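You operate a simulated robot arm through the tools that you are given. There is no shell and no other tool. Be economical: measure what you need, move in short steps, check, and stop when the job is done.

You run a simulated robot arm. Do the job below in one go: nothing can be reset, and whatever is moved stays where it is left.

## Task
Put the staple strip on the stained pad. Put the pink tube plug on the steel shelf away on the top of the covering bench. Take the part package from the gauge table and put it on the steel shelf. Put the brush from the inspection bench on the steel bench by the rack. Fetch the black-tube sample package and set it on the gauge table. Push the dust door shut. Put the brown tube from the outer hatch shelf on the front of the tube bench and the red tube on the air shelf. Any order will do. Set down upright: black-tube sample package.

The check looks at the end state, three seconds after you hand in, the way a careful person would. Anything else that was tipped, shoved, dropped, spilled or broken makes it a failure.

## Robot
A 6-joint arm with a four-finger gripper on a trunk, on a base that drives. Base frame: it is fixed to the floor where the robot stands at the start and does not move with it; the origin is under the middle of the robot, x ahead of it, y to its left, z up; the surface under the hand at the start is at about z = 90. Readings come in cm, rad, newtons and seconds.
With the tool pointing down near the work surface it reaches from about 42 to 92 cm from the robot's upright axis, wherever it stands. Its first joint turns from -2.897 to 2.897 rad. Places, roughly: air shelf (90x16 cm) [-600, 28, 80]; black-tube sample package [-650, -775, 100]; brush (4x4x15 cm) [-290, -860, 90]; dust door [-990, -680, 150]; front of the tube bench (57x23 cm) [-172, 230, 86]; gauge table [-330, -620, 90]; part package [-375, -600, 100]; pink tube plug (7x7x6 cm) [-530, -530, 80]; stained pad (36x18x2 cm) [-20, -270, 70]; staple strip (3x13x4 cm) [80, 0, 90]; steel bench by the rack [-670, -770, 90]; steel shelf (88x20 cm) [-530, -568, 74]; top of the covering bench [20, -160, 80]; tube [-575, 200, 100]. Payload 3.43 kg.
Tool frame: the origin (TCP) lies between the finger pads and is the grasp point; the fingertips stand 3 cm ahead of it; z points along the fingers, y is the line along which they close. The gripper opens to 12 cm. The gripper's body begins 8.5 cm behind the TCP.
Orientation is told as [roll, pitch, yaw] about the base's x, y, z axes, in that order, counted from this pose: with the fingers straight down and closing along the base's y, the tool's x points along the base's -x, its y along +y and its z along -z.

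## Interface
- The arm moves only by the tool move_arm. Its argument "increments" is a list that holds one entry, the list of rows, each a list of 7 numbers: the finger opening in cm, from 0 to 12, then the shift along the tool's x, y, z in units of 30 mm (1.0 is 30 mm), then the turn, a rotation vector about the tool's x, y, z in units of 6 degrees (1.0 is 6 degrees). In form: [[[jaw, tx, ty, tz, rx, ry, rz], ...]]. A call has 1 to 10 rows; each row shifts and turns the commanded pose from where the row before left it, along the tool's axes as they then stand. A call with a number of a shift or a turn outside -1 to 1 is refused whole. Rows are played at 5 a second. More than 5 cm and 0.15 rad between two rows, or a gripper value outside its range, and nothing of the call is played. A pose out of reach is approached as far as the arm can. The call stops where the force on the tool passes 40 N (or 10 N more than at its start, if that is more) or the arm is blocked; 0.2 s more then pass. The fingers move at their own pace and stop on an object; they squeeze with about 42 N. The grip force told is the motor's: it shows also when the fingers shut on nothing. Time passes only in rows, and 0.2 s behind the last, so rows that do not move let the fingers close. The reply holds the time, the measured pose of the TCP, the force on the tool along the base axes, the opening and the grip force, in the units named above and with some noise, with the torque about the TCP (base axes, N m) and any sound that the robot's microphone picked up.
- Cameras (640 x 400 px; columns grow to the right, rows downward): "scene" is now at [6.08, 17.19, 162.66]; the picture's right is [-0.33, -0.94, 0.00], its down [-0.60, 0.21, -0.77] and it looks along [0.73, -0.26, -0.64] (base axes); focal length 252 px, centre (320, 200). "wrist" rides on the gripper at [7.1, -1.7, -12] in the tool frame; the picture's right is [0.23, 0.97, 0.00], its down [-0.81, 0.19, -0.55] and it looks along [-0.54, 0.13, 0.83] (tool axes); focal length 275 px, centre (320, 200). There is no depth. A picture from a camera that has moved, and an enlarged one, comes with that camera's place and axes in the base frame and with its lens.
- snapshot(camera): a new picture of that camera. It takes no simulated time.
- slide_trunk(by): slides the trunk up (or, below 0, down) by that many cm; the arm and the scene camera ride with it, the base frame stays. It gives what a move gives, with no picture.
- roll_base(legs): drives the robot by 1 to 6 legs, each [ahead, left, turn to the left] in cm, cm and rad, along the robot's own axes; the way and the turn of a leg run together, so that a leg with both is an arc; at most 150 cm and 3.142 rad a leg. The arm and the cameras ride along, it lands a little off, and it stops where it bumps. It gives what a move gives.
- aim_head(pan, tilt): turns the head with the scene camera to pan (to the left, within 2.094 rad either way) and tilt (down, from -0.506 to 1.204), counted from straight ahead of the robot. It gives what a move gives.
- zoom(camera, box): a new picture of the part [left, top, right, bottom] of that camera's present view, enlarged. It takes no simulated time.
- hand_in(): hands the job in; it is judged then, once.

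Go step by step. Nothing tells you exact positions but the pictures and the camera data: compare them with the known pose of the tool, close in by small moves and look again before you grip or let go. The budget is 217 turns and 210 pictures, counting those below and the enlarged ones. Unless the task says otherwise, let go and move clear before handing in, and close with one line.

The tools are called after "Emit:" as name(argument=value, ...) on one line, values as JSON. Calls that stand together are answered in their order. move_arm: Moves the arm, as the interface text tells. Its arguments: {"type":"object","properties":{"increments":{"type":"array","items":{"type":"array","items":{"type":"array","items":{"type":"number"}}}}},"required":["increments"]} The other tools are called the same way: slide_trunk (by) slides the trunk up or down; roll_base (legs) drives the base; aim_head (pan, tilt) turns the head that bears the scene camera; snapshot (camera) takes a picture; zoom (camera, box) takes an enlarged picture of a part of a camera's view; hand_in () hands the job in.

At the start:

```text
time: 0.0
position: [54.54, -4.74, 117.86]
orientation: [0.001, 0.0, 0.0]
force: [0.4, 0.1, 0.1]
torque: [-0.01, 0.03, -0.01]
finger_gap: 12.03
grasp_force: 0.1
trunk travel left (down, up): [-20.0, 34.0]
robot x, y, heading: [-0.15, -0.05, 0.003]
head pan, tilt: [-0.339, 0.691]
```

scene: 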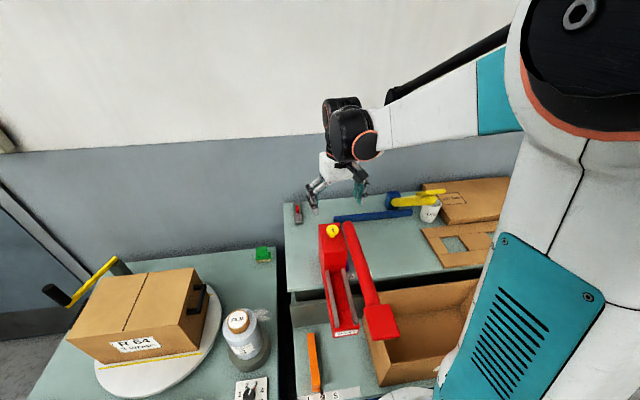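
wrist: 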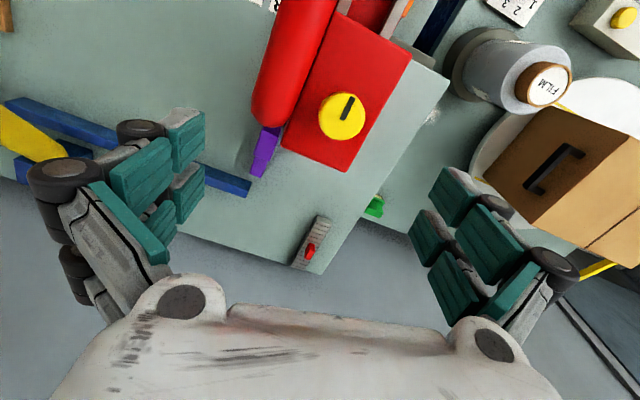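

I see a bench ahead with a red sealer/stapler device and other things; the staple strip should be near [80, 0, 90]. I look closer first.

Emit:
zoom(camera="scene", box=[240, 160, 520, 335])

Emit:
zoom(camera="wrist", box=[160, 60, 480, 280])

```text
2.29 times, centred on (380, 248) of scene
camera zoom: at [6.08, 17.19, 162.66], right [-0.33, -0.94, 0.0], down [-0.6, 0.21, -0.77], along [0.73, -0.26, -0.64], focal length 575 px, centre (183, 91)
```

zoom: 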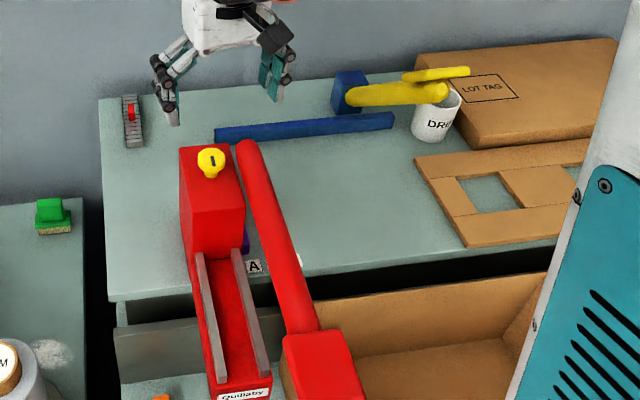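

```text
1.82 times, centred on (320, 170) of wrist
camera zoom: at [47.26, -6.39, 129.87], right [-0.23, 0.97, 0.0], down [0.81, 0.19, 0.55], along [0.54, 0.13, -0.83], focal length 500 px, centre (320, 254)
```

zoom: 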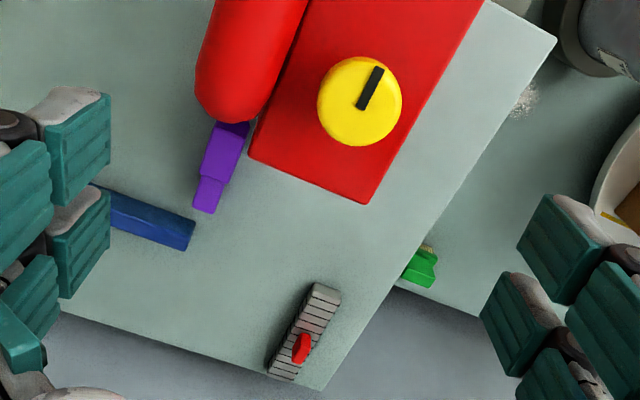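

The grey striped strip with a red nub lies near (82, 0) and runs roughly along x. I move above it.

Emit:
move_arm(increments=[[[10, -0.9, 0.165, 0, 0, 0, 0], [10, -0.9, 0.165, 0, 0, 0, 0], [10, -0.9, 0.165, 0, 0, 0, 0], [10, -0.9, 0.165, 0, 0, 0, 0], [10, -0.9, 0.165, 0, 0, 0, 0], [10, -0.9, 0.165, 0, 0, 0, 0], [10, -0.9, 0.165, 0, 0, 0, 0], [10, -0.9, 0.165, 0, 0, 0, 0], [8, -0.9, 0.165, 0, 0, 0, 0.7], [8, 0, 0, 0, 0, 0, 0.63]]])

Emit:
snapshot(camera="wrist")

Emit:
zoom(camera="scene", box=[240, 120, 400, 220])

```text
time: 2.2
position: [79.01, -0.32, 117.88]
orientation: [0.0, 0.0, -0.139]
force: [-0.4, 0.4, -0.3]
torque: [-0.01, -0.01, 0.02]
finger_gap: 7.99
grasp_force: 0.0
trunk travel left (down, up): [-20.0, 34.0]
robot x, y, heading: [-0.2, 0.13, 0.004]
head pan, tilt: [-0.339, 0.691]
```

```text
205 pictures are left
camera wrist: at [71.55, -0.88, 129.84], right [-0.09, 1.0, 0.0], down [0.83, 0.08, 0.55], along [0.55, 0.05, -0.83], focal length 275 px, centre (320, 200)
```

wrist: 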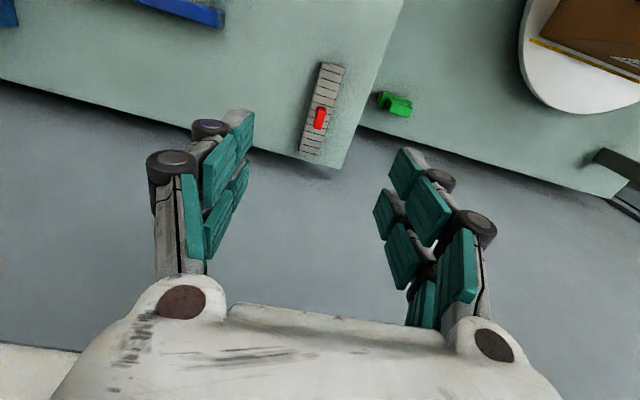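

```text
4.00 times, centred on (320, 170) of scene
camera zoom: at [6.1, 17.2, 162.66], right [-0.33, -0.94, 0.0], down [-0.6, 0.21, -0.77], along [0.73, -0.26, -0.64], focal length 1007 px, centre (320, 320)
```

zoom: 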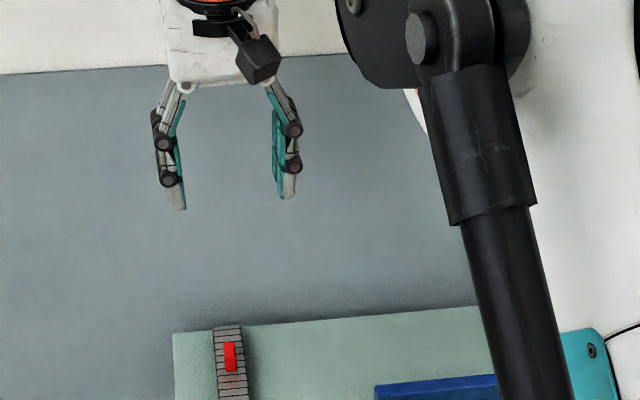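

Strip is at about (82.3, 0.2, 91.5). I descend over it.

Emit:
move_arm(increments=[[[8, -0.55, 0.16, 0, 0, 0, 0], [8, -0.55, 0.16, 0, 0, 0, 0], [8, 0, 0, 1, 0, 0, 0], [8, 0, 0, 1, 0, 0, 0], [8, 0, 0, 1, 0, 0, 0], [8, 0, 0, 1, 0, 0, 0], [8, 0, 0, 1, 0, 0, 0], [8, 0, 0, 1, 0, 0, 0]]])

Emit:
snapshot(camera="wrist")

Emit:
zoom(camera="scene", box=[240, 150, 400, 250])

```text
time: 4.0
position: [82.27, 0.13, 99.78]
orientation: [0.001, -0.001, -0.14]
force: [0.0, 0.2, -0.2]
torque: [0.01, 0.02, -0.01]
finger_gap: 7.99
grasp_force: 0.1
trunk travel left (down, up): [-20.0, 34.0]
robot x, y, heading: [-0.37, 0.01, 0.001]
head pan, tilt: [-0.339, 0.691]
```

```text
203 pictures are left
camera wrist: at [74.82, -0.5, 111.82], right [-0.09, 1.0, 0.0], down [0.83, 0.08, 0.55], along [0.55, 0.05, -0.83], focal length 275 px, centre (320, 200)
```

wrist: 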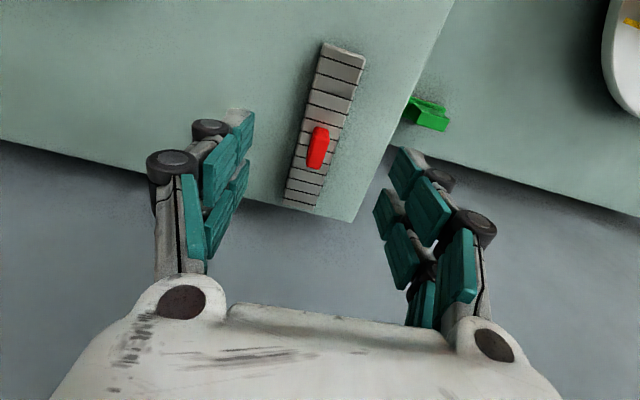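

```text
4.00 times, centred on (320, 200) of scene
camera zoom: at [6.13, 17.19, 162.65], right [-0.33, -0.94, 0.0], down [-0.6, 0.21, -0.77], along [0.73, -0.26, -0.64], focal length 1007 px, centre (320, 200)
```

zoom: 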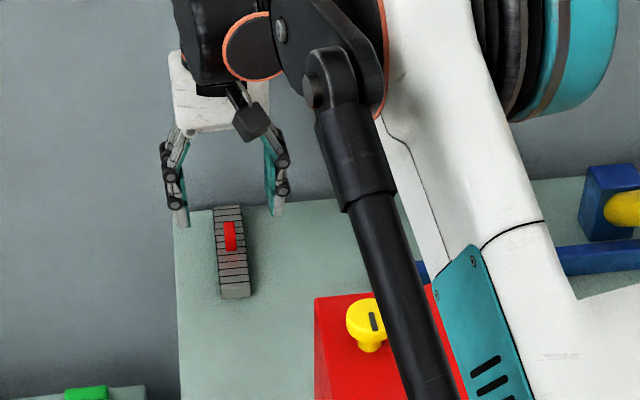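

Aligned well. I go down and grip.

Emit:
move_arm(increments=[[[8, 0.2, 0.03, 0.8, 0, 0, 0], [8, 0, 0, 0.8, 0, 0, 0], [8, 0, 0, 0.45, 0, 0, 0], [1, 0, 0, 0, 0, 0, 0], [1, 0, 0, 0, 0, 0, 0], [1, 0, 0, 0, 0, 0, 0], [1, 0, 0, 0, 0, 0, 0]]])

Emit:
snapshot(camera="wrist")

```text
time: 5.6
position: [81.73, 0.29, 93.65]
orientation: [-0.001, 0.001, -0.139]
force: [-0.9, -0.6, 0.2]
torque: [-0.01, -0.02, 0.01]
finger_gap: 2.93
grasp_force: 41.8
trunk travel left (down, up): [-20.0, 34.0]
robot x, y, heading: [-0.06, -0.16, 0.0]
head pan, tilt: [-0.339, 0.691]
```

```text
201 pictures are left
camera wrist: at [74.27, -0.23, 105.74], right [-0.09, 1.0, 0.0], down [0.83, 0.08, 0.55], along [0.55, 0.05, -0.83], focal length 275 px, centre (320, 200)
```

wrist: 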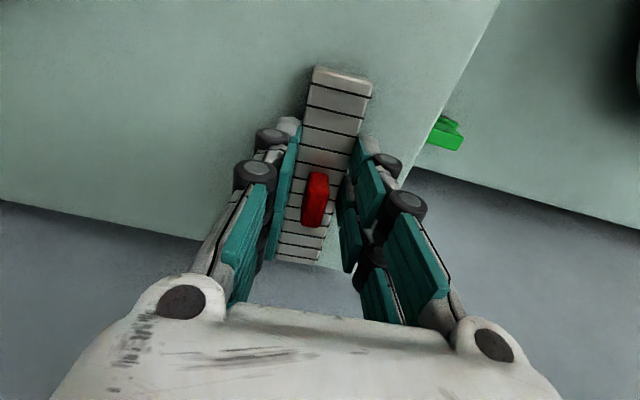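

Strip gripped (gap 2.93). I lift it, draw back and look around to the right.

Emit:
move_arm(increments=[[[1, 0, 0, -1, 0, 0, 0], [1, 0, 0, -1, 0, 0, 0], [1, 0, 0, -1, 0, 0, 0], [1, 0, 0, -1, 0, 0, 0], [1, 0, 0, -1, 0, 0, 0], [1, 0, 0, -1, 0, 0, 0], [1, 0, 0, -1, 0, 0, 0], [1, 0, 0, -1, 0, 0, 0], [1, 0, 0, -1, 0, 0, 0]]])

Emit:
aim_head(pan=-1.4, tilt=0.5)

Emit:
snapshot(camera="scene")

Emit:
aim_head(pan=-2.09, tilt=0.3)

Emit:
snapshot(camera="scene")

Emit:
aim_head(pan=2.09, tilt=0.3)

Emit:
snapshot(camera="scene")

```text
time: 7.6
position: [81.64, 0.37, 120.54]
orientation: [0.0, 0.0, -0.141]
force: [-0.1, 0.5, 0.4]
torque: [-0.01, -0.02, -0.01]
finger_gap: 1.0
grasp_force: 0.1
trunk travel left (down, up): [-20.0, 34.0]
robot x, y, heading: [-0.05, 0.13, -0.004]
head pan, tilt: [-0.339, 0.691]
```

```text
time: 8.9
position: [81.68, 0.27, 120.39]
orientation: [-0.002, -0.001, -0.141]
force: [0.6, -1.0, -0.7]
torque: [0.02, -0.02, -0.02]
finger_gap: 0.96
grasp_force: 0.0
trunk travel left (down, up): [-20.0, 34.0]
robot x, y, heading: [-0.31, 0.22, 0.0]
head pan, tilt: [-1.4, 0.499]
```

```text
200 pictures are left
camera scene: at [-0.39, 11.06, 164.36], right [-0.99, -0.17, 0.0], down [-0.08, 0.47, -0.88], along [0.15, -0.86, -0.48], focal length 252 px, centre (320, 200)
```

scene: 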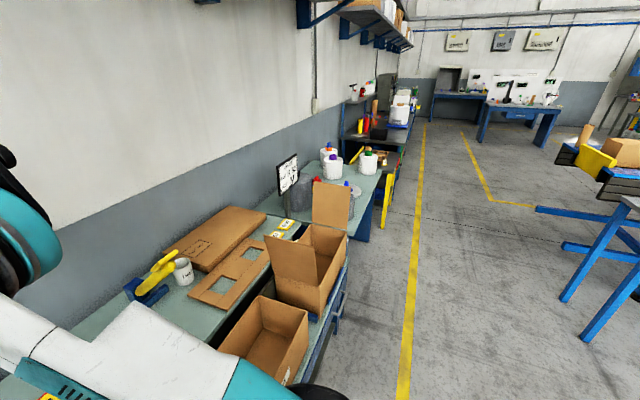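

```text
time: 10.0
position: [81.78, 0.36, 120.48]
orientation: [0.001, 0.001, -0.14]
force: [0.3, 0.7, -0.5]
torque: [0.01, 0.02, -0.01]
finger_gap: 0.98
grasp_force: 0.1
trunk travel left (down, up): [-20.0, 34.0]
robot x, y, heading: [-0.07, -0.0, -0.003]
head pan, tilt: [-2.089, 0.3]
```

```text
199 pictures are left
camera scene: at [-6.57, 11.91, 166.2], right [-0.87, 0.49, 0.0], down [0.15, 0.26, -0.96], along [-0.47, -0.83, -0.3], focal length 252 px, centre (320, 200)
```

scene: 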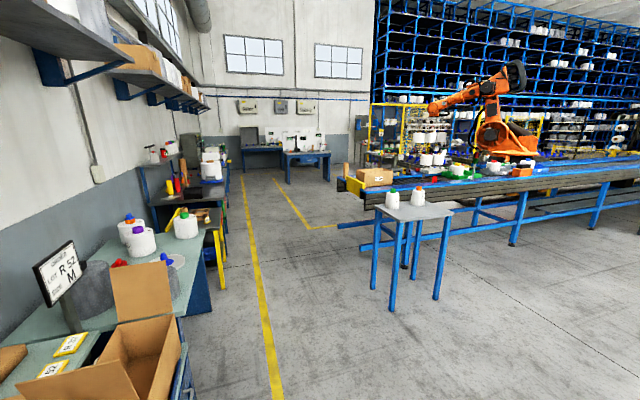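

```text
time: 13.4
position: [81.62, 0.27, 120.53]
orientation: [-0.001, 0.0, -0.139]
force: [0.1, -0.1, 0.1]
torque: [-0.02, 0.0, 0.0]
finger_gap: 0.97
grasp_force: 0.0
trunk travel left (down, up): [-20.0, 34.0]
robot x, y, heading: [0.02, 0.24, -0.001]
head pan, tilt: [2.089, 0.3]
```

```text
198 pictures are left
camera scene: at [-6.57, 28.14, 166.2], right [0.87, 0.5, 0.0], down [0.15, -0.26, -0.96], along [-0.47, 0.83, -0.3], focal length 252 px, centre (320, 200)
```

scene: 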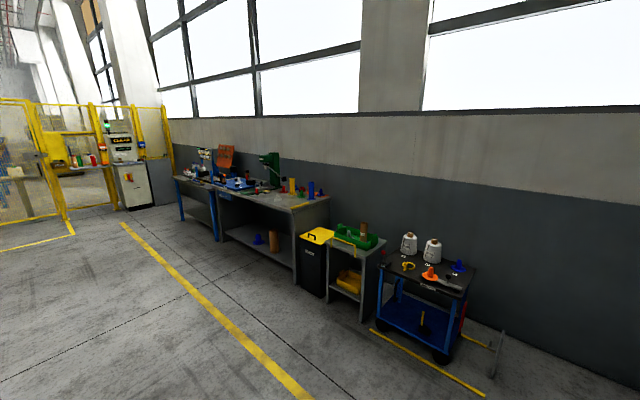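

The finger gap is now 1.0 with no force: the strip slipped out on the lift. I check where it is.

Emit:
aim_head(pan=-0.2, tilt=0.7)

Emit:
snapshot(camera="scene")

Emit:
snapshot(camera="wrist")

```text
time: 15.5
position: [81.75, 0.34, 120.57]
orientation: [0.0, 0.0, -0.14]
force: [0.2, -0.5, 0.5]
torque: [-0.02, -0.01, -0.01]
finger_gap: 0.99
grasp_force: 0.1
trunk travel left (down, up): [-20.0, 34.0]
robot x, y, heading: [0.04, 0.26, -0.001]
head pan, tilt: [-0.201, 0.7]
```

```text
197 pictures are left
camera scene: at [6.38, 18.34, 162.59], right [-0.2, -0.98, 0.0], down [-0.63, 0.13, -0.76], along [0.75, -0.15, -0.64], focal length 252 px, centre (320, 200)
```

scene: 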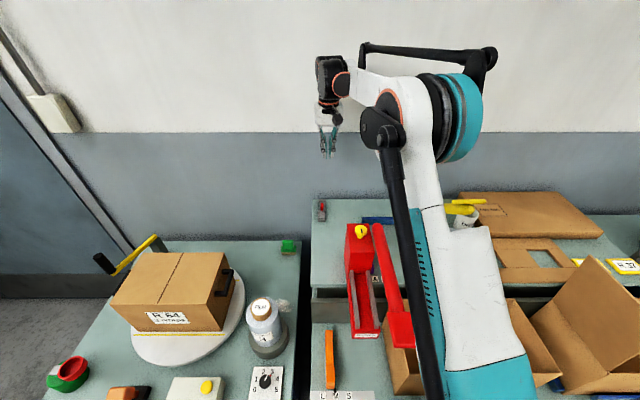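

```text
196 pictures are left
camera wrist: at [74.23, -0.31, 132.62], right [-0.09, 1.0, 0.0], down [0.83, 0.08, 0.55], along [0.55, 0.05, -0.83], focal length 275 px, centre (320, 200)
```

wrist: 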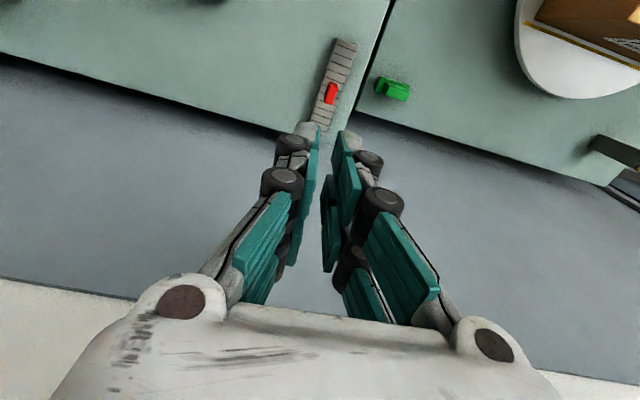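

The strip still lies on the bench, slightly shifted (~(82, 1.7)). I open, re-align and go down lower this time.

Emit:
move_arm(increments=[[[8, 0, 0.4, 0, 0, 0, 0.5], [8, 0, 0, 1, 0, 0, 0], [8, 0, 0, 1, 0, 0, 0], [8, 0, 0, 1, 0, 0, 0], [8, 0, 0, 1, 0, 0, 0], [8, 0, 0, 1, 0, 0, 0], [8, 0, 0, 1, 0, 0, 0], [8, 0, 0, 1, 0, 0, 0]]])

Emit:
snapshot(camera="wrist")

Emit:
zoom(camera="scene", box=[260, 150, 380, 225])

```text
time: 17.3
position: [81.69, 1.47, 99.55]
orientation: [-0.001, 0.001, -0.192]
force: [0.1, 1.4, -0.1]
torque: [-0.01, 0.04, 0.0]
finger_gap: 8.01
grasp_force: 0.1
trunk travel left (down, up): [-20.0, 34.0]
robot x, y, heading: [0.15, -0.11, -0.001]
head pan, tilt: [-0.201, 0.7]
```

```text
195 pictures are left
camera wrist: at [74.32, 1.31, 111.61], right [-0.04, 1.0, 0.0], down [0.83, 0.03, 0.55], along [0.55, 0.02, -0.83], focal length 275 px, centre (320, 200)
```

wrist: 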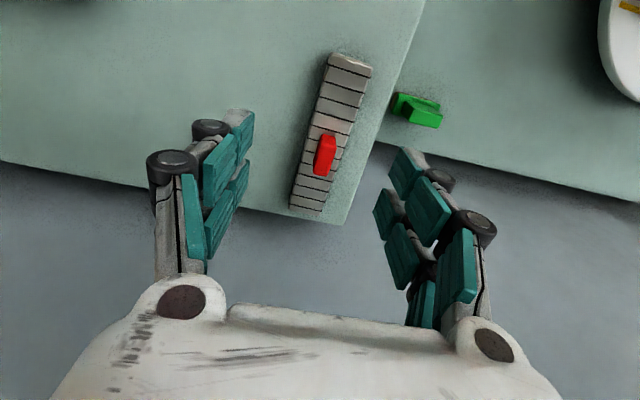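

```text
5.33 times, centred on (320, 188) of scene
camera zoom: at [6.4, 18.33, 162.58], right [-0.2, -0.98, 0.0], down [-0.63, 0.13, -0.76], along [0.75, -0.15, -0.64], focal length 1343 px, centre (320, 267)
```

zoom: 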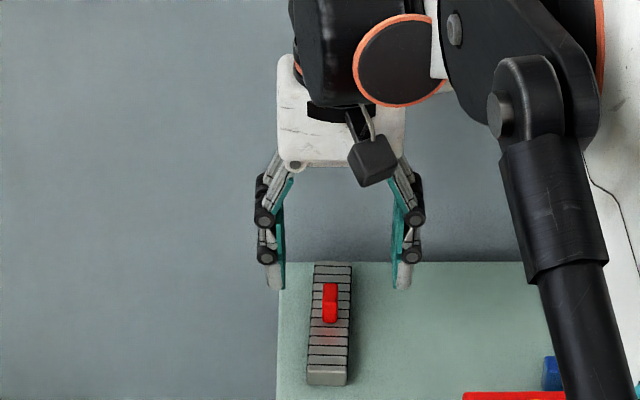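

Emit:
move_arm(increments=[[[8, 0.1, 0.2, 0.7, 0, 0, 0], [8, 0, 0, 0.7, 0, 0, 0], [8, 0, 0, 0.4, 0, 0, 0], [8, 0, 0, 0.2, 0, 0, 0], [8, 0, 0, 0.2, 0, 0, 0], [8, 0, 0, 0.2, 0, 0, 0]]])

Emit:
zoom(camera="scene", box=[260, 150, 380, 225])

```text
time: 18.7
position: [81.67, 2.19, 92.46]
orientation: [0.0, 0.0, -0.192]
force: [1.8, 1.2, 5.8]
torque: [-0.23, 0.01, 0.08]
finger_gap: 8.08
grasp_force: 1.1
trunk travel left (down, up): [-20.0, 34.0]
robot x, y, heading: [-0.07, -0.1, -0.004]
head pan, tilt: [-0.201, 0.7]
```

```text
5.33 times, centred on (320, 188) of scene
camera zoom: at [6.34, 18.35, 162.6], right [-0.2, -0.98, 0.0], down [-0.63, 0.13, -0.77], along [0.75, -0.15, -0.64], focal length 1343 px, centre (320, 267)
```

zoom: 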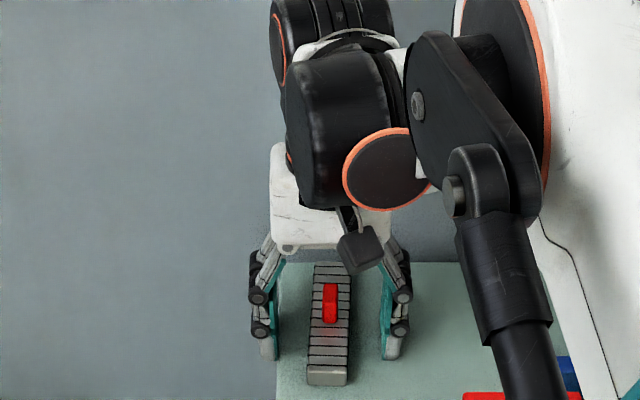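

Fingertips touch the bench at TCP z≈92.5, so the strip sits lower than I assumed. I grip a hair above the bench and lift gently.

Emit:
move_arm(increments=[[[8, 0, 0, -0.1, 0, 0, 0], [0, 0, 0, 0, 0, 0, 0], [0, 0, 0, 0, 0, 0, 0], [0, 0, 0, 0, 0, 0, 0], [0, 0, 0, 0, 0, 0, 0], [0, 0, 0, -0.1, 0, 0, 0], [0, 0, 0, -0.2, 0, 0, 0], [0, 0, 0, -0.3, 0, 0, 0]]])

Emit:
snapshot(camera="wrist")

```text
time: 20.5
position: [81.62, 2.32, 94.56]
orientation: [-0.001, 0.0, -0.193]
force: [0.3, -0.1, -0.2]
torque: [-0.02, 0.01, 0.0]
finger_gap: 2.89
grasp_force: 41.8
trunk travel left (down, up): [-20.0, 34.0]
robot x, y, heading: [-0.09, 0.34, 0.003]
head pan, tilt: [-0.201, 0.7]
```

```text
192 pictures are left
camera wrist: at [74.16, 2.04, 106.54], right [-0.04, 1.0, 0.0], down [0.83, 0.03, 0.55], along [0.55, 0.02, -0.83], focal length 275 px, centre (320, 200)
```

wrist: 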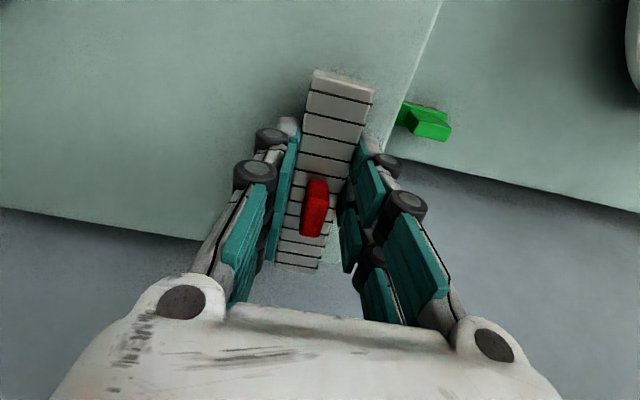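

Emit:
move_arm(increments=[[[0, 0, 0, -0.3, 0, 0, 0], [0, 0, 0, -0.4, 0, 0, 0], [0, 0, 0, -0.5, 0, 0, 0], [0, 0, 0, -0.5, 0, 0, 0], [0, 0, 0, -0.5, 0, 0, 0], [0, 0, 0, -0.5, 0, 0, 0], [0, 0, 0, -0.5, 0, 0, 0], [0, 0, 0, -0.5, 0, 0, 0], [0, 0, 0, -0.5, 0, 0, 0], [0, 0, 0, -0.5, 0, 0, 0]]])

Emit:
snapshot(camera="wrist")

```text
time: 22.7
position: [81.66, 2.14, 108.67]
orientation: [-0.001, 0.0, -0.191]
force: [0.2, 0.0, -0.3]
torque: [-0.03, 0.0, 0.03]
finger_gap: 2.91
grasp_force: 41.6
trunk travel left (down, up): [-20.0, 34.0]
robot x, y, heading: [0.0, -0.27, -0.003]
head pan, tilt: [-0.201, 0.7]
```

```text
191 pictures are left
camera wrist: at [74.15, 1.98, 120.71], right [-0.04, 1.0, 0.0], down [0.83, 0.03, 0.55], along [0.55, 0.02, -0.83], focal length 275 px, centre (320, 200)
```

wrist: 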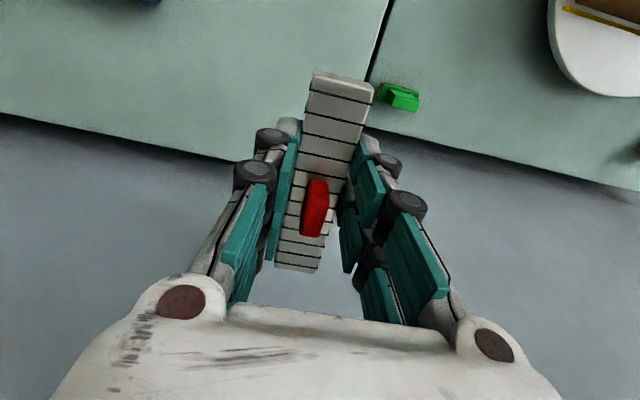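

The strip is held. I raise it further and draw the arm back to a travel pose.

Emit:
move_arm(increments=[[[0, 0, 0, -0.5, 0, 0, 0], [0, 0, 0, -0.6, 0, 0, 0], [0, 0, 0, -0.7, 0, 0, 0], [0, 0, 0, -0.7, 0, 0, 0], [0, 0, 0, -0.7, 0, 0, 0], [0, 0.5, 0, -0.6, 0, 0, 0], [0, 0.7, 0, -0.5, 0, 0, 0], [0, 0.8, 0, 0, 0, 0, 0], [0, 0.8, 0, 0, 0, 0, 0], [0, 0.8, 0, 0, 0, 0, 0]]])

Emit:
move_arm(increments=[[[0, 0.8, 0, 0, 0, 0, 0], [0, 0.8, 0, 0, 0, 0, 0], [0, 0.8, 0, 0, 0, 0, 0], [0, 0.8, 0, 0, 0, 0, 0], [0, 0.8, 0, 0, 0, 0, 0], [0, 0.8, 0, 0, 0, 0, 0], [0, 0.8, 0, 0, 0, 0, 0]]])

Emit:
aim_head(pan=-1.6, tilt=0.4)

Emit:
snapshot(camera="scene")

```text
time: 24.9
position: [70.91, 4.41, 121.41]
orientation: [0.0, -0.001, -0.192]
force: [-0.8, -1.1, -0.2]
torque: [0.02, 0.0, 0.03]
finger_gap: 2.89
grasp_force: 41.3
trunk travel left (down, up): [-20.0, 34.0]
robot x, y, heading: [0.09, -0.04, 0.001]
head pan, tilt: [-0.201, 0.7]
```

```text
time: 26.5
position: [54.48, 7.5, 121.36]
orientation: [0.0, -0.001, -0.192]
force: [0.6, 0.0, -0.1]
torque: [0.02, 0.02, -0.01]
finger_gap: 2.91
grasp_force: 42.2
trunk travel left (down, up): [-20.0, 34.0]
robot x, y, heading: [-0.24, -0.37, -0.001]
head pan, tilt: [-0.201, 0.7]
```

```text
time: 28.0
position: [54.49, 7.51, 121.34]
orientation: [0.0, 0.0, -0.192]
force: [-0.1, 0.0, -0.3]
torque: [-0.02, 0.0, -0.01]
finger_gap: 2.9
grasp_force: 42.2
trunk travel left (down, up): [-20.0, 34.0]
robot x, y, heading: [-0.43, -0.15, -0.003]
head pan, tilt: [-1.6, 0.4]
```

```text
190 pictures are left
camera scene: at [-2.23, 10.77, 165.27], right [-1.0, 0.03, 0.0], down [0.01, 0.39, -0.92], along [-0.03, -0.92, -0.39], focal length 252 px, centre (320, 200)
```

scene: 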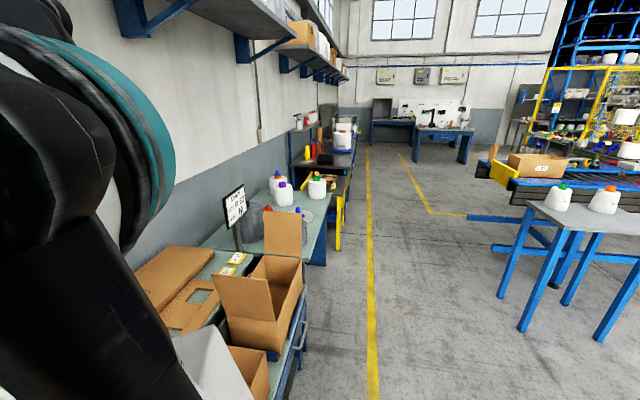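

I'll back away from the bench and strafe along the aisle toward the pad region, looking on the way.

Emit:
roll_base(legs=[[-95, 0, 0], [0, -130, 0]])

Emit:
aim_head(pan=-1.0, tilt=0.5)

Emit:
snapshot(camera="scene")

Emit:
snapshot(camera="wrist")

```text
time: 39.0
position: [-42.09, -118.8, 121.51]
orientation: [0.001, -0.003, -0.195]
force: [0.5, -0.4, 0.1]
torque: [0.01, -0.02, -0.02]
finger_gap: 2.91
grasp_force: 41.9
trunk travel left (down, up): [-20.0, 34.0]
robot x, y, heading: [-96.92, -126.31, -0.005]
head pan, tilt: [-1.6, 0.4]
```

```text
time: 40.0
position: [-42.19, -118.79, 121.52]
orientation: [-0.001, 0.001, -0.193]
force: [-0.1, 0.2, 0.4]
torque: [0.02, 0.01, 0.03]
finger_gap: 2.9
grasp_force: 41.8
trunk travel left (down, up): [-20.0, 34.0]
robot x, y, heading: [-96.38, -126.13, -0.01]
head pan, tilt: [-1.0, 0.499]
```

```text
189 pictures are left
camera scene: at [-93.61, -113.77, 164.36], right [-0.84, -0.54, 0.0], down [-0.26, 0.4, -0.88], along [0.47, -0.74, -0.48], focal length 252 px, centre (320, 200)
```

scene: 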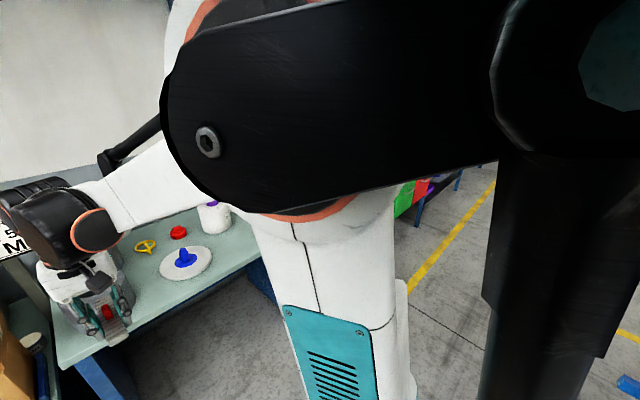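

```text
188 pictures are left
camera wrist: at [-49.56, -119.01, 133.53], right [-0.04, 1.0, 0.0], down [0.83, 0.03, 0.55], along [0.55, 0.02, -0.83], focal length 275 px, centre (320, 200)
```

wrist: 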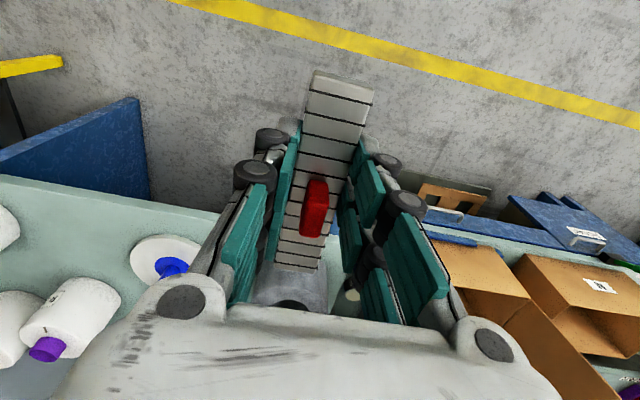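

Emit:
roll_base(legs=[[-15, -70, 0]])

Emit:
aim_head(pan=-0.6, tilt=0.4)

Emit:
snapshot(camera="scene")

Emit:
aim_head(pan=0.0, tilt=0.4)

Emit:
snapshot(camera="scene")

```text
time: 43.9
position: [-57.1, -188.7, 121.45]
orientation: [-0.001, 0.0, -0.194]
force: [0.3, -0.7, -0.1]
torque: [0.0, -0.01, -0.01]
finger_gap: 2.9
grasp_force: 41.4
trunk travel left (down, up): [-20.0, 34.0]
robot x, y, heading: [-111.21, -196.05, -0.009]
head pan, tilt: [-1.0, 0.499]
```

```text
time: 44.8
position: [-57.18, -188.8, 121.41]
orientation: [-0.001, 0.0, -0.193]
force: [-0.2, -0.5, -0.2]
torque: [0.01, 0.01, 0.01]
finger_gap: 2.91
grasp_force: 41.7
trunk travel left (down, up): [-20.0, 34.0]
robot x, y, heading: [-111.72, -195.78, -0.005]
head pan, tilt: [-0.6, 0.4]
```

```text
187 pictures are left
camera scene: at [-105.9, -181.4, 165.27], right [-0.57, -0.82, 0.0], down [-0.32, 0.22, -0.92], along [0.76, -0.52, -0.39], focal length 252 px, centre (320, 200)
```

scene: 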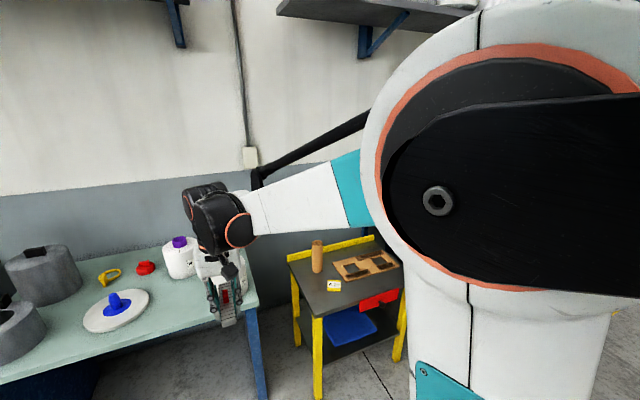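

```text
time: 45.8
position: [-57.1, -188.91, 121.46]
orientation: [0.001, -0.001, -0.194]
force: [-0.9, 0.3, 0.3]
torque: [0.02, 0.01, -0.02]
finger_gap: 2.89
grasp_force: 41.9
trunk travel left (down, up): [-20.0, 34.0]
robot x, y, heading: [-111.56, -196.6, -0.001]
head pan, tilt: [0.0, 0.4]
```

```text
186 pictures are left
camera scene: at [-104.27, -176.17, 165.27], right [0.0, -1.0, 0.0], down [-0.39, 0.0, -0.92], along [0.92, 0.0, -0.39], focal length 252 px, centre (320, 200)
```

scene: 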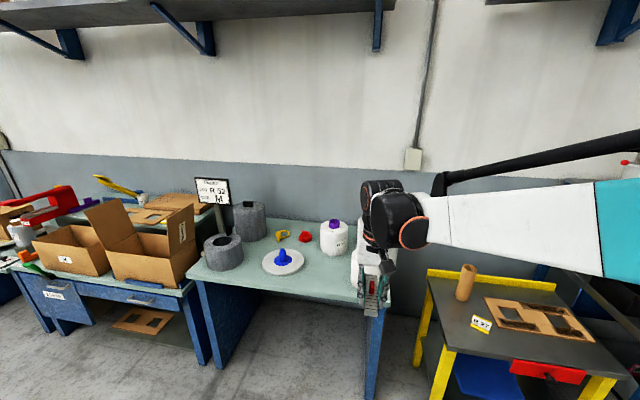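

The stained pad is the brown pad with dark patches on the small yellow-edged table. I go in front of it.

Emit:
roll_base(legs=[[0, -72, 0], [20, 0, 0]])

Emit:
aim_head(pan=-0.1, tilt=0.75)

Emit:
snapshot(camera="scene")

Emit:
snapshot(camera="wrist")

```text
time: 50.9
position: [-37.08, -260.13, 121.41]
orientation: [0.0, 0.001, -0.183]
force: [-0.3, 0.1, -1.1]
torque: [0.0, 0.03, 0.02]
finger_gap: 2.88
grasp_force: 41.9
trunk travel left (down, up): [-20.0, 34.0]
robot x, y, heading: [-91.45, -267.88, 0.008]
head pan, tilt: [0.0, 0.4]
```

```text
time: 51.7
position: [-37.09, -260.14, 121.52]
orientation: [0.0, -0.001, -0.184]
force: [-0.2, -0.1, -0.7]
torque: [-0.01, 0.0, 0.03]
finger_gap: 2.93
grasp_force: 41.8
trunk travel left (down, up): [-20.0, 34.0]
robot x, y, heading: [-91.69, -268.16, 0.005]
head pan, tilt: [-0.099, 0.75]
```

```text
185 pictures are left
camera scene: at [-85.05, -248.42, 162.97], right [-0.04, -1.0, 0.0], down [-0.61, 0.03, -0.79], along [0.79, -0.04, -0.61], focal length 252 px, centre (320, 200)
```

scene: 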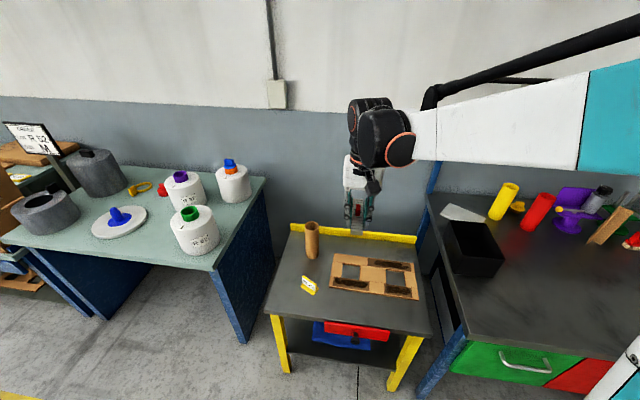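

```text
184 pictures are left
camera wrist: at [-44.58, -260.47, 133.52], right [-0.05, 1.0, 0.0], down [0.83, 0.04, 0.55], along [0.55, 0.03, -0.83], focal length 275 px, centre (320, 200)
```

wrist: 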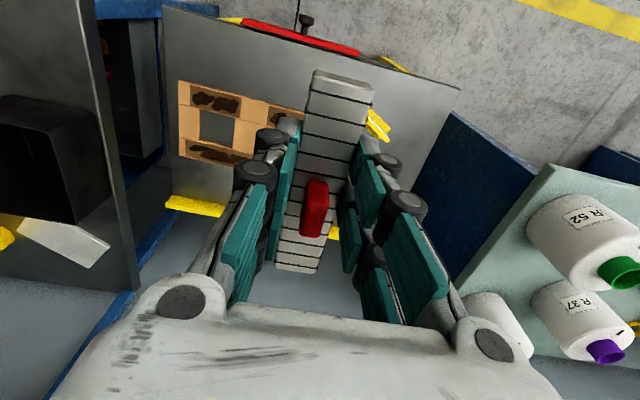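

Emit:
zoom(camera="scene", box=[260, 210, 440, 322])

```text
3.56 times, centred on (350, 266) of scene
camera zoom: at [-85.05, -248.42, 162.97], right [-0.04, -1.0, 0.0], down [-0.61, 0.03, -0.79], along [0.79, -0.04, -0.61], focal length 895 px, centre (213, -35)
```

zoom: 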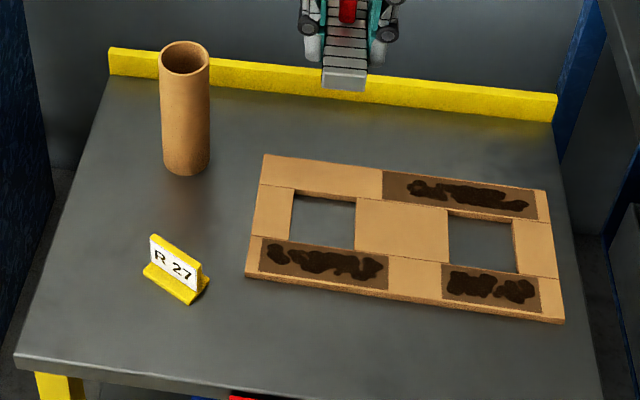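

Pad centre is about (-20, -274.5), with the solid middle bar between two windows, aligned with my current yaw. I lower the trunk and move above it.

Emit:
slide_trunk(by=-16)

Emit:
move_arm(increments=[[[0, -0.8, -0.46, 0, 0, 0, 0], [0, -0.8, -0.46, 0, 0, 0, 0], [0, -0.8, -0.46, 0, 0, 0, 0], [0, -0.8, -0.46, 0, 0, 0, 0], [0, -0.8, -0.46, 0, 0, 0, 0], [0, -0.8, -0.46, 0, 0, 0, 0], [0, -0.8, -0.46, 0, 0, 0, 0], [0, -0.85, -0.46, 0, 0, 0, 0]]])

Emit:
snapshot(camera="wrist")

Emit:
zoom(camera="scene", box=[260, 160, 440, 272])

```text
time: 53.5
position: [-37.16, -260.12, 105.47]
orientation: [0.0, 0.0, -0.184]
force: [0.5, -0.8, -0.7]
torque: [0.01, -0.03, 0.01]
finger_gap: 2.93
grasp_force: 42.2
trunk travel left (down, up): [-4.0, 50.0]
robot x, y, heading: [-91.77, -267.81, 0.009]
head pan, tilt: [-0.099, 0.75]
```

```text
time: 55.4
position: [-19.97, -274.69, 105.51]
orientation: [0.0, 0.001, -0.183]
force: [-0.1, 0.6, -0.7]
torque: [0.01, -0.01, 0.02]
finger_gap: 2.88
grasp_force: 41.5
trunk travel left (down, up): [-4.0, 50.0]
robot x, y, heading: [-91.61, -268.07, 0.007]
head pan, tilt: [-0.099, 0.75]
```

```text
182 pictures are left
camera wrist: at [-27.46, -275.0, 117.64], right [-0.05, 1.0, 0.0], down [0.83, 0.04, 0.55], along [0.55, 0.03, -0.83], focal length 275 px, centre (320, 200)
```

wrist: 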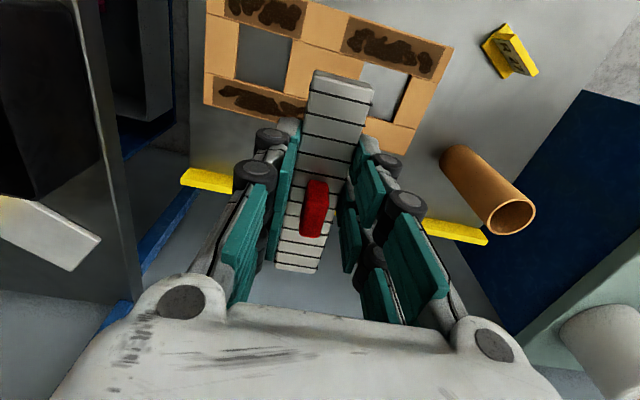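

```text
3.56 times, centred on (350, 216) of scene
camera zoom: at [-85.43, -248.8, 146.16], right [-0.09, -1.0, 0.0], down [-0.68, 0.06, -0.73], along [0.73, -0.07, -0.68], focal length 895 px, centre (213, 143)
```

zoom: 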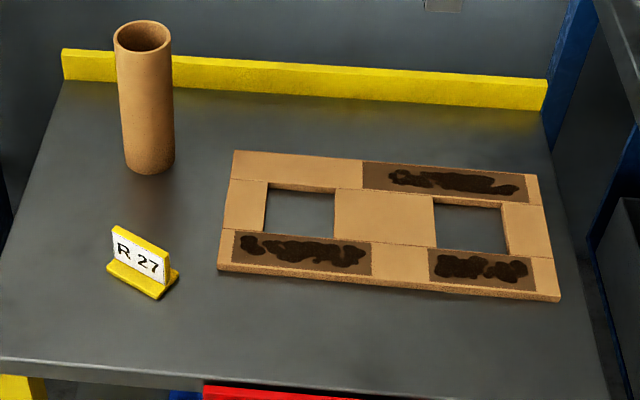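

Well above the middle bar. I descend.

Emit:
move_arm(increments=[[[0, 0.25, 0, 0.5, 0, 0, 0], [0, 0, 0, 0.9, 0, 0, 0], [0, 0, 0, 0.9, 0, 0, 0], [0, 0, 0, 0.9, 0, 0, 0], [0, 0, 0, 0.9, 0, 0, 0], [0, 0, 0, 0.9, 0, 0, 0], [0, 0, 0, 0.9, 0, 0, 0], [0, 0, 0, 0.9, 0, 0, 0], [0, 0, 0, 0.9, 0, 0, 0], [0, 0, 0, 0.7, 0, 0, 0]]])

Emit:
snapshot(camera="wrist")

Emit:
zoom(camera="scene", box=[260, 160, 440, 272])

```text
time: 57.5
position: [-20.99, -274.39, 80.19]
orientation: [0.001, 0.001, -0.184]
force: [-0.6, -0.1, 0.8]
torque: [-0.01, 0.01, -0.02]
finger_gap: 2.93
grasp_force: 41.5
trunk travel left (down, up): [-4.0, 50.0]
robot x, y, heading: [-91.54, -268.19, 0.009]
head pan, tilt: [-0.099, 0.75]
```

```text
180 pictures are left
camera wrist: at [-28.35, -274.66, 92.34], right [-0.05, 1.0, 0.0], down [0.83, 0.04, 0.55], along [0.55, 0.03, -0.83], focal length 275 px, centre (320, 200)
```

wrist: 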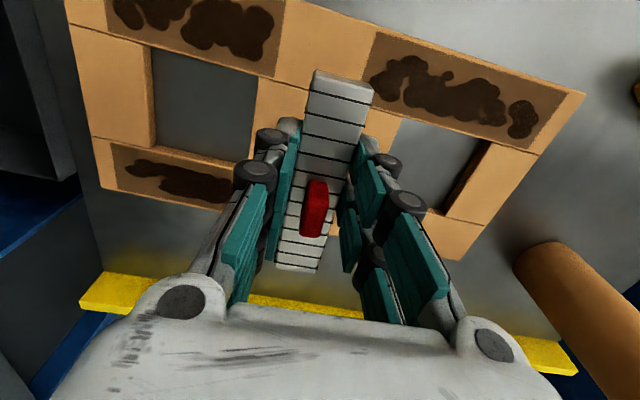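

```text
3.56 times, centred on (350, 216) of scene
camera zoom: at [-85.43, -248.81, 146.16], right [-0.09, -1.0, 0.0], down [-0.68, 0.06, -0.73], along [0.73, -0.07, -0.68], focal length 895 px, centre (213, 143)
```

zoom: 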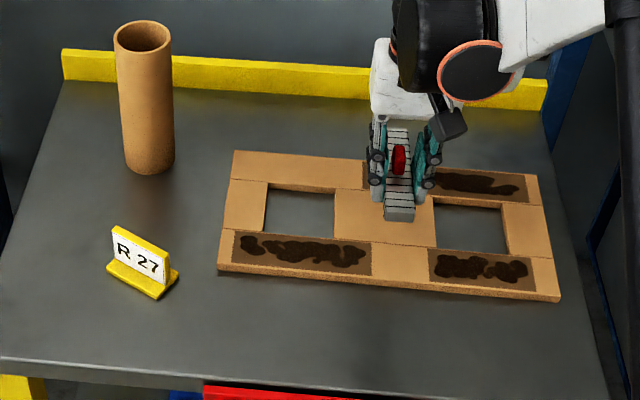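

Emit:
move_arm(increments=[[[0, 0, 0, 0.6, 0, 0, 0], [0, 0, 0, 0.5, 0, 0, 0], [0, 0, 0, 0.2, 0, 0, 0], [0, 0, 0, 0.1, 0, 0, 0], [0, 0, 0, 0.1, 0, 0, 0]]])

Emit:
zoom(camera="scene", box=[320, 180, 420, 242])

```text
time: 58.8
position: [-20.86, -274.43, 75.77]
orientation: [-0.001, 0.0, -0.183]
force: [0.5, -1.2, -0.5]
torque: [0.02, 0.0, 0.0]
finger_gap: 2.92
grasp_force: 41.6
trunk travel left (down, up): [-4.0, 50.0]
robot x, y, heading: [-91.5, -268.41, 0.004]
head pan, tilt: [-0.099, 0.75]
```

```text
6.40 times, centred on (370, 211) of scene
camera zoom: at [-85.43, -248.81, 146.16], right [-0.09, -1.0, 0.0], down [-0.68, 0.06, -0.73], along [0.73, -0.07, -0.68], focal length 1611 px, centre (0, 130)
```

zoom: 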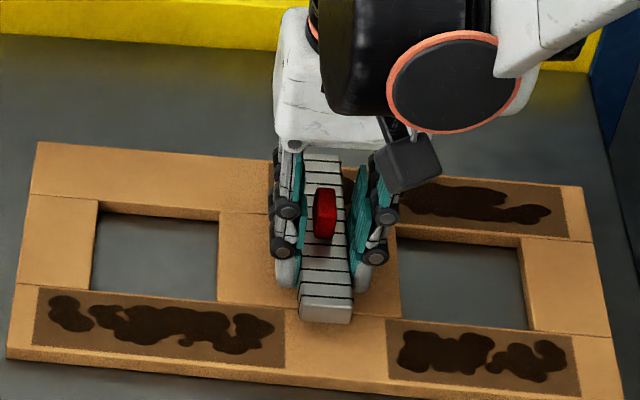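

Emit:
move_arm(increments=[[[0, 0, 0, 0.1, 0, 0, 0], [0, 0, 0, 0.1, 0, 0, 0], [0, 0, 0, 0.1, 0, 0, 0], [0, 0, 0, 0.1, 0, 0, 0], [0, 0, 0, 0.1, 0, 0, 0]]])

```text
time: 60.0
position: [-20.81, -274.42, 74.22]
orientation: [0.001, 0.0, -0.184]
force: [-0.4, -0.9, -0.6]
torque: [0.03, -0.02, -0.01]
finger_gap: 2.92
grasp_force: 41.9
trunk travel left (down, up): [-4.0, 50.0]
robot x, y, heading: [-91.7, -267.9, 0.007]
head pan, tilt: [-0.099, 0.75]
```

Emit:
move_arm(increments=[[[0, 0, 0, 0.1, 0, 0, 0], [0, 0, 0, 0.1, 0, 0, 0], [0, 0, 0, 0.1, 0, 0, 0], [0, 0, 0, 0.1, 0, 0, 0]]])

Emit:
zoom(camera="scene", box=[320, 180, 420, 242])

```text
time: 60.5
position: [-20.88, -274.44, 74.29]
orientation: [-0.001, -0.004, -0.185]
force: [-3.0, 0.6, 26.6]
torque: [0.08, 0.34, 0.01]
finger_gap: 2.91
grasp_force: 41.8
trunk travel left (down, up): [-4.0, 50.0]
robot x, y, heading: [-91.44, -268.0, 0.009]
head pan, tilt: [-0.099, 0.75]
stopped in row 2: the force on the tool passed its limit at 47 N (the readings are from after the stop); the commanded pose is now the measured one
```

```text
6.40 times, centred on (370, 211) of scene
camera zoom: at [-85.68, -248.78, 146.19], right [-0.09, -1.0, 0.0], down [-0.68, 0.06, -0.73], along [0.73, -0.07, -0.68], focal length 1611 px, centre (0, 130)
```

zoom: 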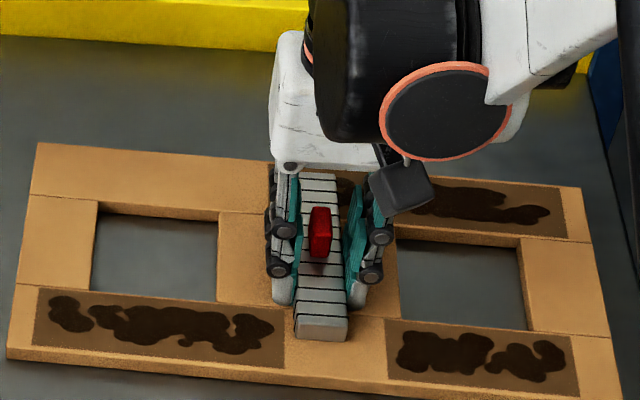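

Contact with the pad (force rose). I release, and rise slowly straight up.

Emit:
move_arm(increments=[[[0, 0, 0, -0.03, 0, 0, 0], [4, 0, 0, 0, 0, 0, 0], [5, 0, 0, 0, 0, 0, 0], [5, 0, 0, -0.3, 0, 0, 0], [5, 0, 0, -0.5, 0, 0, 0], [5, 0, 0, -0.8, 0, 0, 0], [5, 0, 0, -1, 0, 0, 0], [5, 0, 0, -1, 0, 0, 0], [5, 0, 0, -1, 0, 0, 0], [5, 0, 0, -1, 0, 0, 0]]])

Emit:
zoom(camera="scene", box=[260, 160, 440, 272])

```text
time: 62.7
position: [-20.8, -274.6, 90.74]
orientation: [0.001, -0.001, -0.186]
force: [-0.5, 0.6, 0.0]
torque: [0.0, 0.03, 0.06]
finger_gap: 5.02
grasp_force: 0.0
trunk travel left (down, up): [-4.0, 50.0]
robot x, y, heading: [-91.35, -268.02, 0.014]
head pan, tilt: [-0.099, 0.75]
```

```text
3.56 times, centred on (350, 216) of scene
camera zoom: at [-85.42, -248.81, 146.16], right [-0.09, -1.0, 0.0], down [-0.68, 0.06, -0.73], along [0.73, -0.07, -0.68], focal length 895 px, centre (213, 143)
```

zoom: 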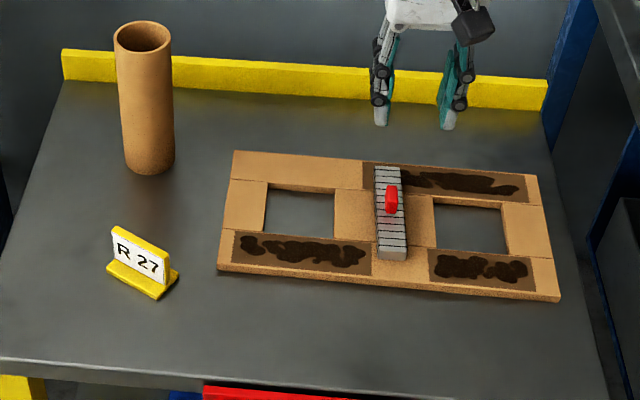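

Strip lies securely on the pad. I draw the arm back, raise the trunk and head down the aisle.

Emit:
move_arm(increments=[[[5, 0, 0, -1, 0, 0, 0], [5, 0, 0, -1, 0, 0, 0], [5, 0, 0, -1, 0, 0, 0], [5, 1, 0.3, -1, 0, 0, 0], [5, 1, 0.3, -1, 0, 0, 0], [5, 1, 0.3, -1, 0, 0, 0], [5, 1, 0.3, -1, 0, 0, 0], [5, 1, 0.3, -1, 0, 0, 0], [5, 1, 0.3, 0, 0, 0, 0]]])

Emit:
slide_trunk(by=16)

Emit:
roll_base(legs=[[-20, 0, 0], [0, 0, -1.571]])

Emit:
aim_head(pan=0.0, tilt=0.3)

Emit:
snapshot(camera="scene")

```text
time: 64.7
position: [-37.41, -265.64, 115.11]
orientation: [0.001, 0.0, -0.186]
force: [-0.2, 0.7, 1.1]
torque: [-0.03, -0.01, 0.02]
finger_gap: 4.98
grasp_force: 0.0
trunk travel left (down, up): [-4.0, 50.0]
robot x, y, heading: [-91.4, -267.81, 0.008]
head pan, tilt: [-0.099, 0.75]
```

```text
time: 66.5
position: [-37.49, -265.53, 131.02]
orientation: [0.002, 0.0, -0.184]
force: [0.5, -0.7, 1.0]
torque: [-0.04, 0.02, 0.01]
finger_gap: 5.03
grasp_force: 0.1
trunk travel left (down, up): [-20.0, 34.0]
robot x, y, heading: [-91.73, -268.15, 0.008]
head pan, tilt: [-0.099, 0.75]
```

```text
time: 71.9
position: [-108.98, -322.38, 131.05]
orientation: [0.0, -0.001, -1.755]
force: [-0.1, -0.4, -0.6]
torque: [-0.03, 0.0, -0.01]
finger_gap: 5.01
grasp_force: 0.1
trunk travel left (down, up): [-20.0, 34.0]
robot x, y, heading: [-111.6, -268.08, -1.562]
head pan, tilt: [-0.099, 0.75]
```

```text
time: 72.8
position: [-109.05, -322.33, 131.05]
orientation: [-0.001, -0.001, -1.754]
force: [0.3, -0.1, 0.4]
torque: [0.01, -0.03, 0.03]
finger_gap: 4.96
grasp_force: 0.2
trunk travel left (down, up): [-20.0, 34.0]
robot x, y, heading: [-111.49, -268.32, -1.559]
head pan, tilt: [0.0, 0.3]
```

```text
175 pictures are left
camera scene: at [-91.5, -275.39, 166.19], right [-1.0, -0.01, 0.0], down [0.0, 0.3, -0.95], along [0.01, -0.95, -0.3], focal length 252 px, centre (320, 200)
```

scene: 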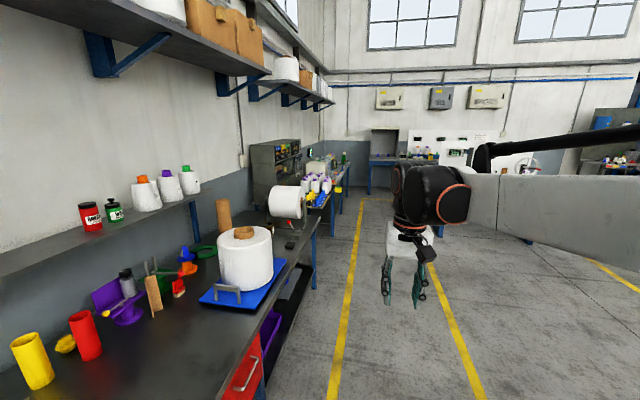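

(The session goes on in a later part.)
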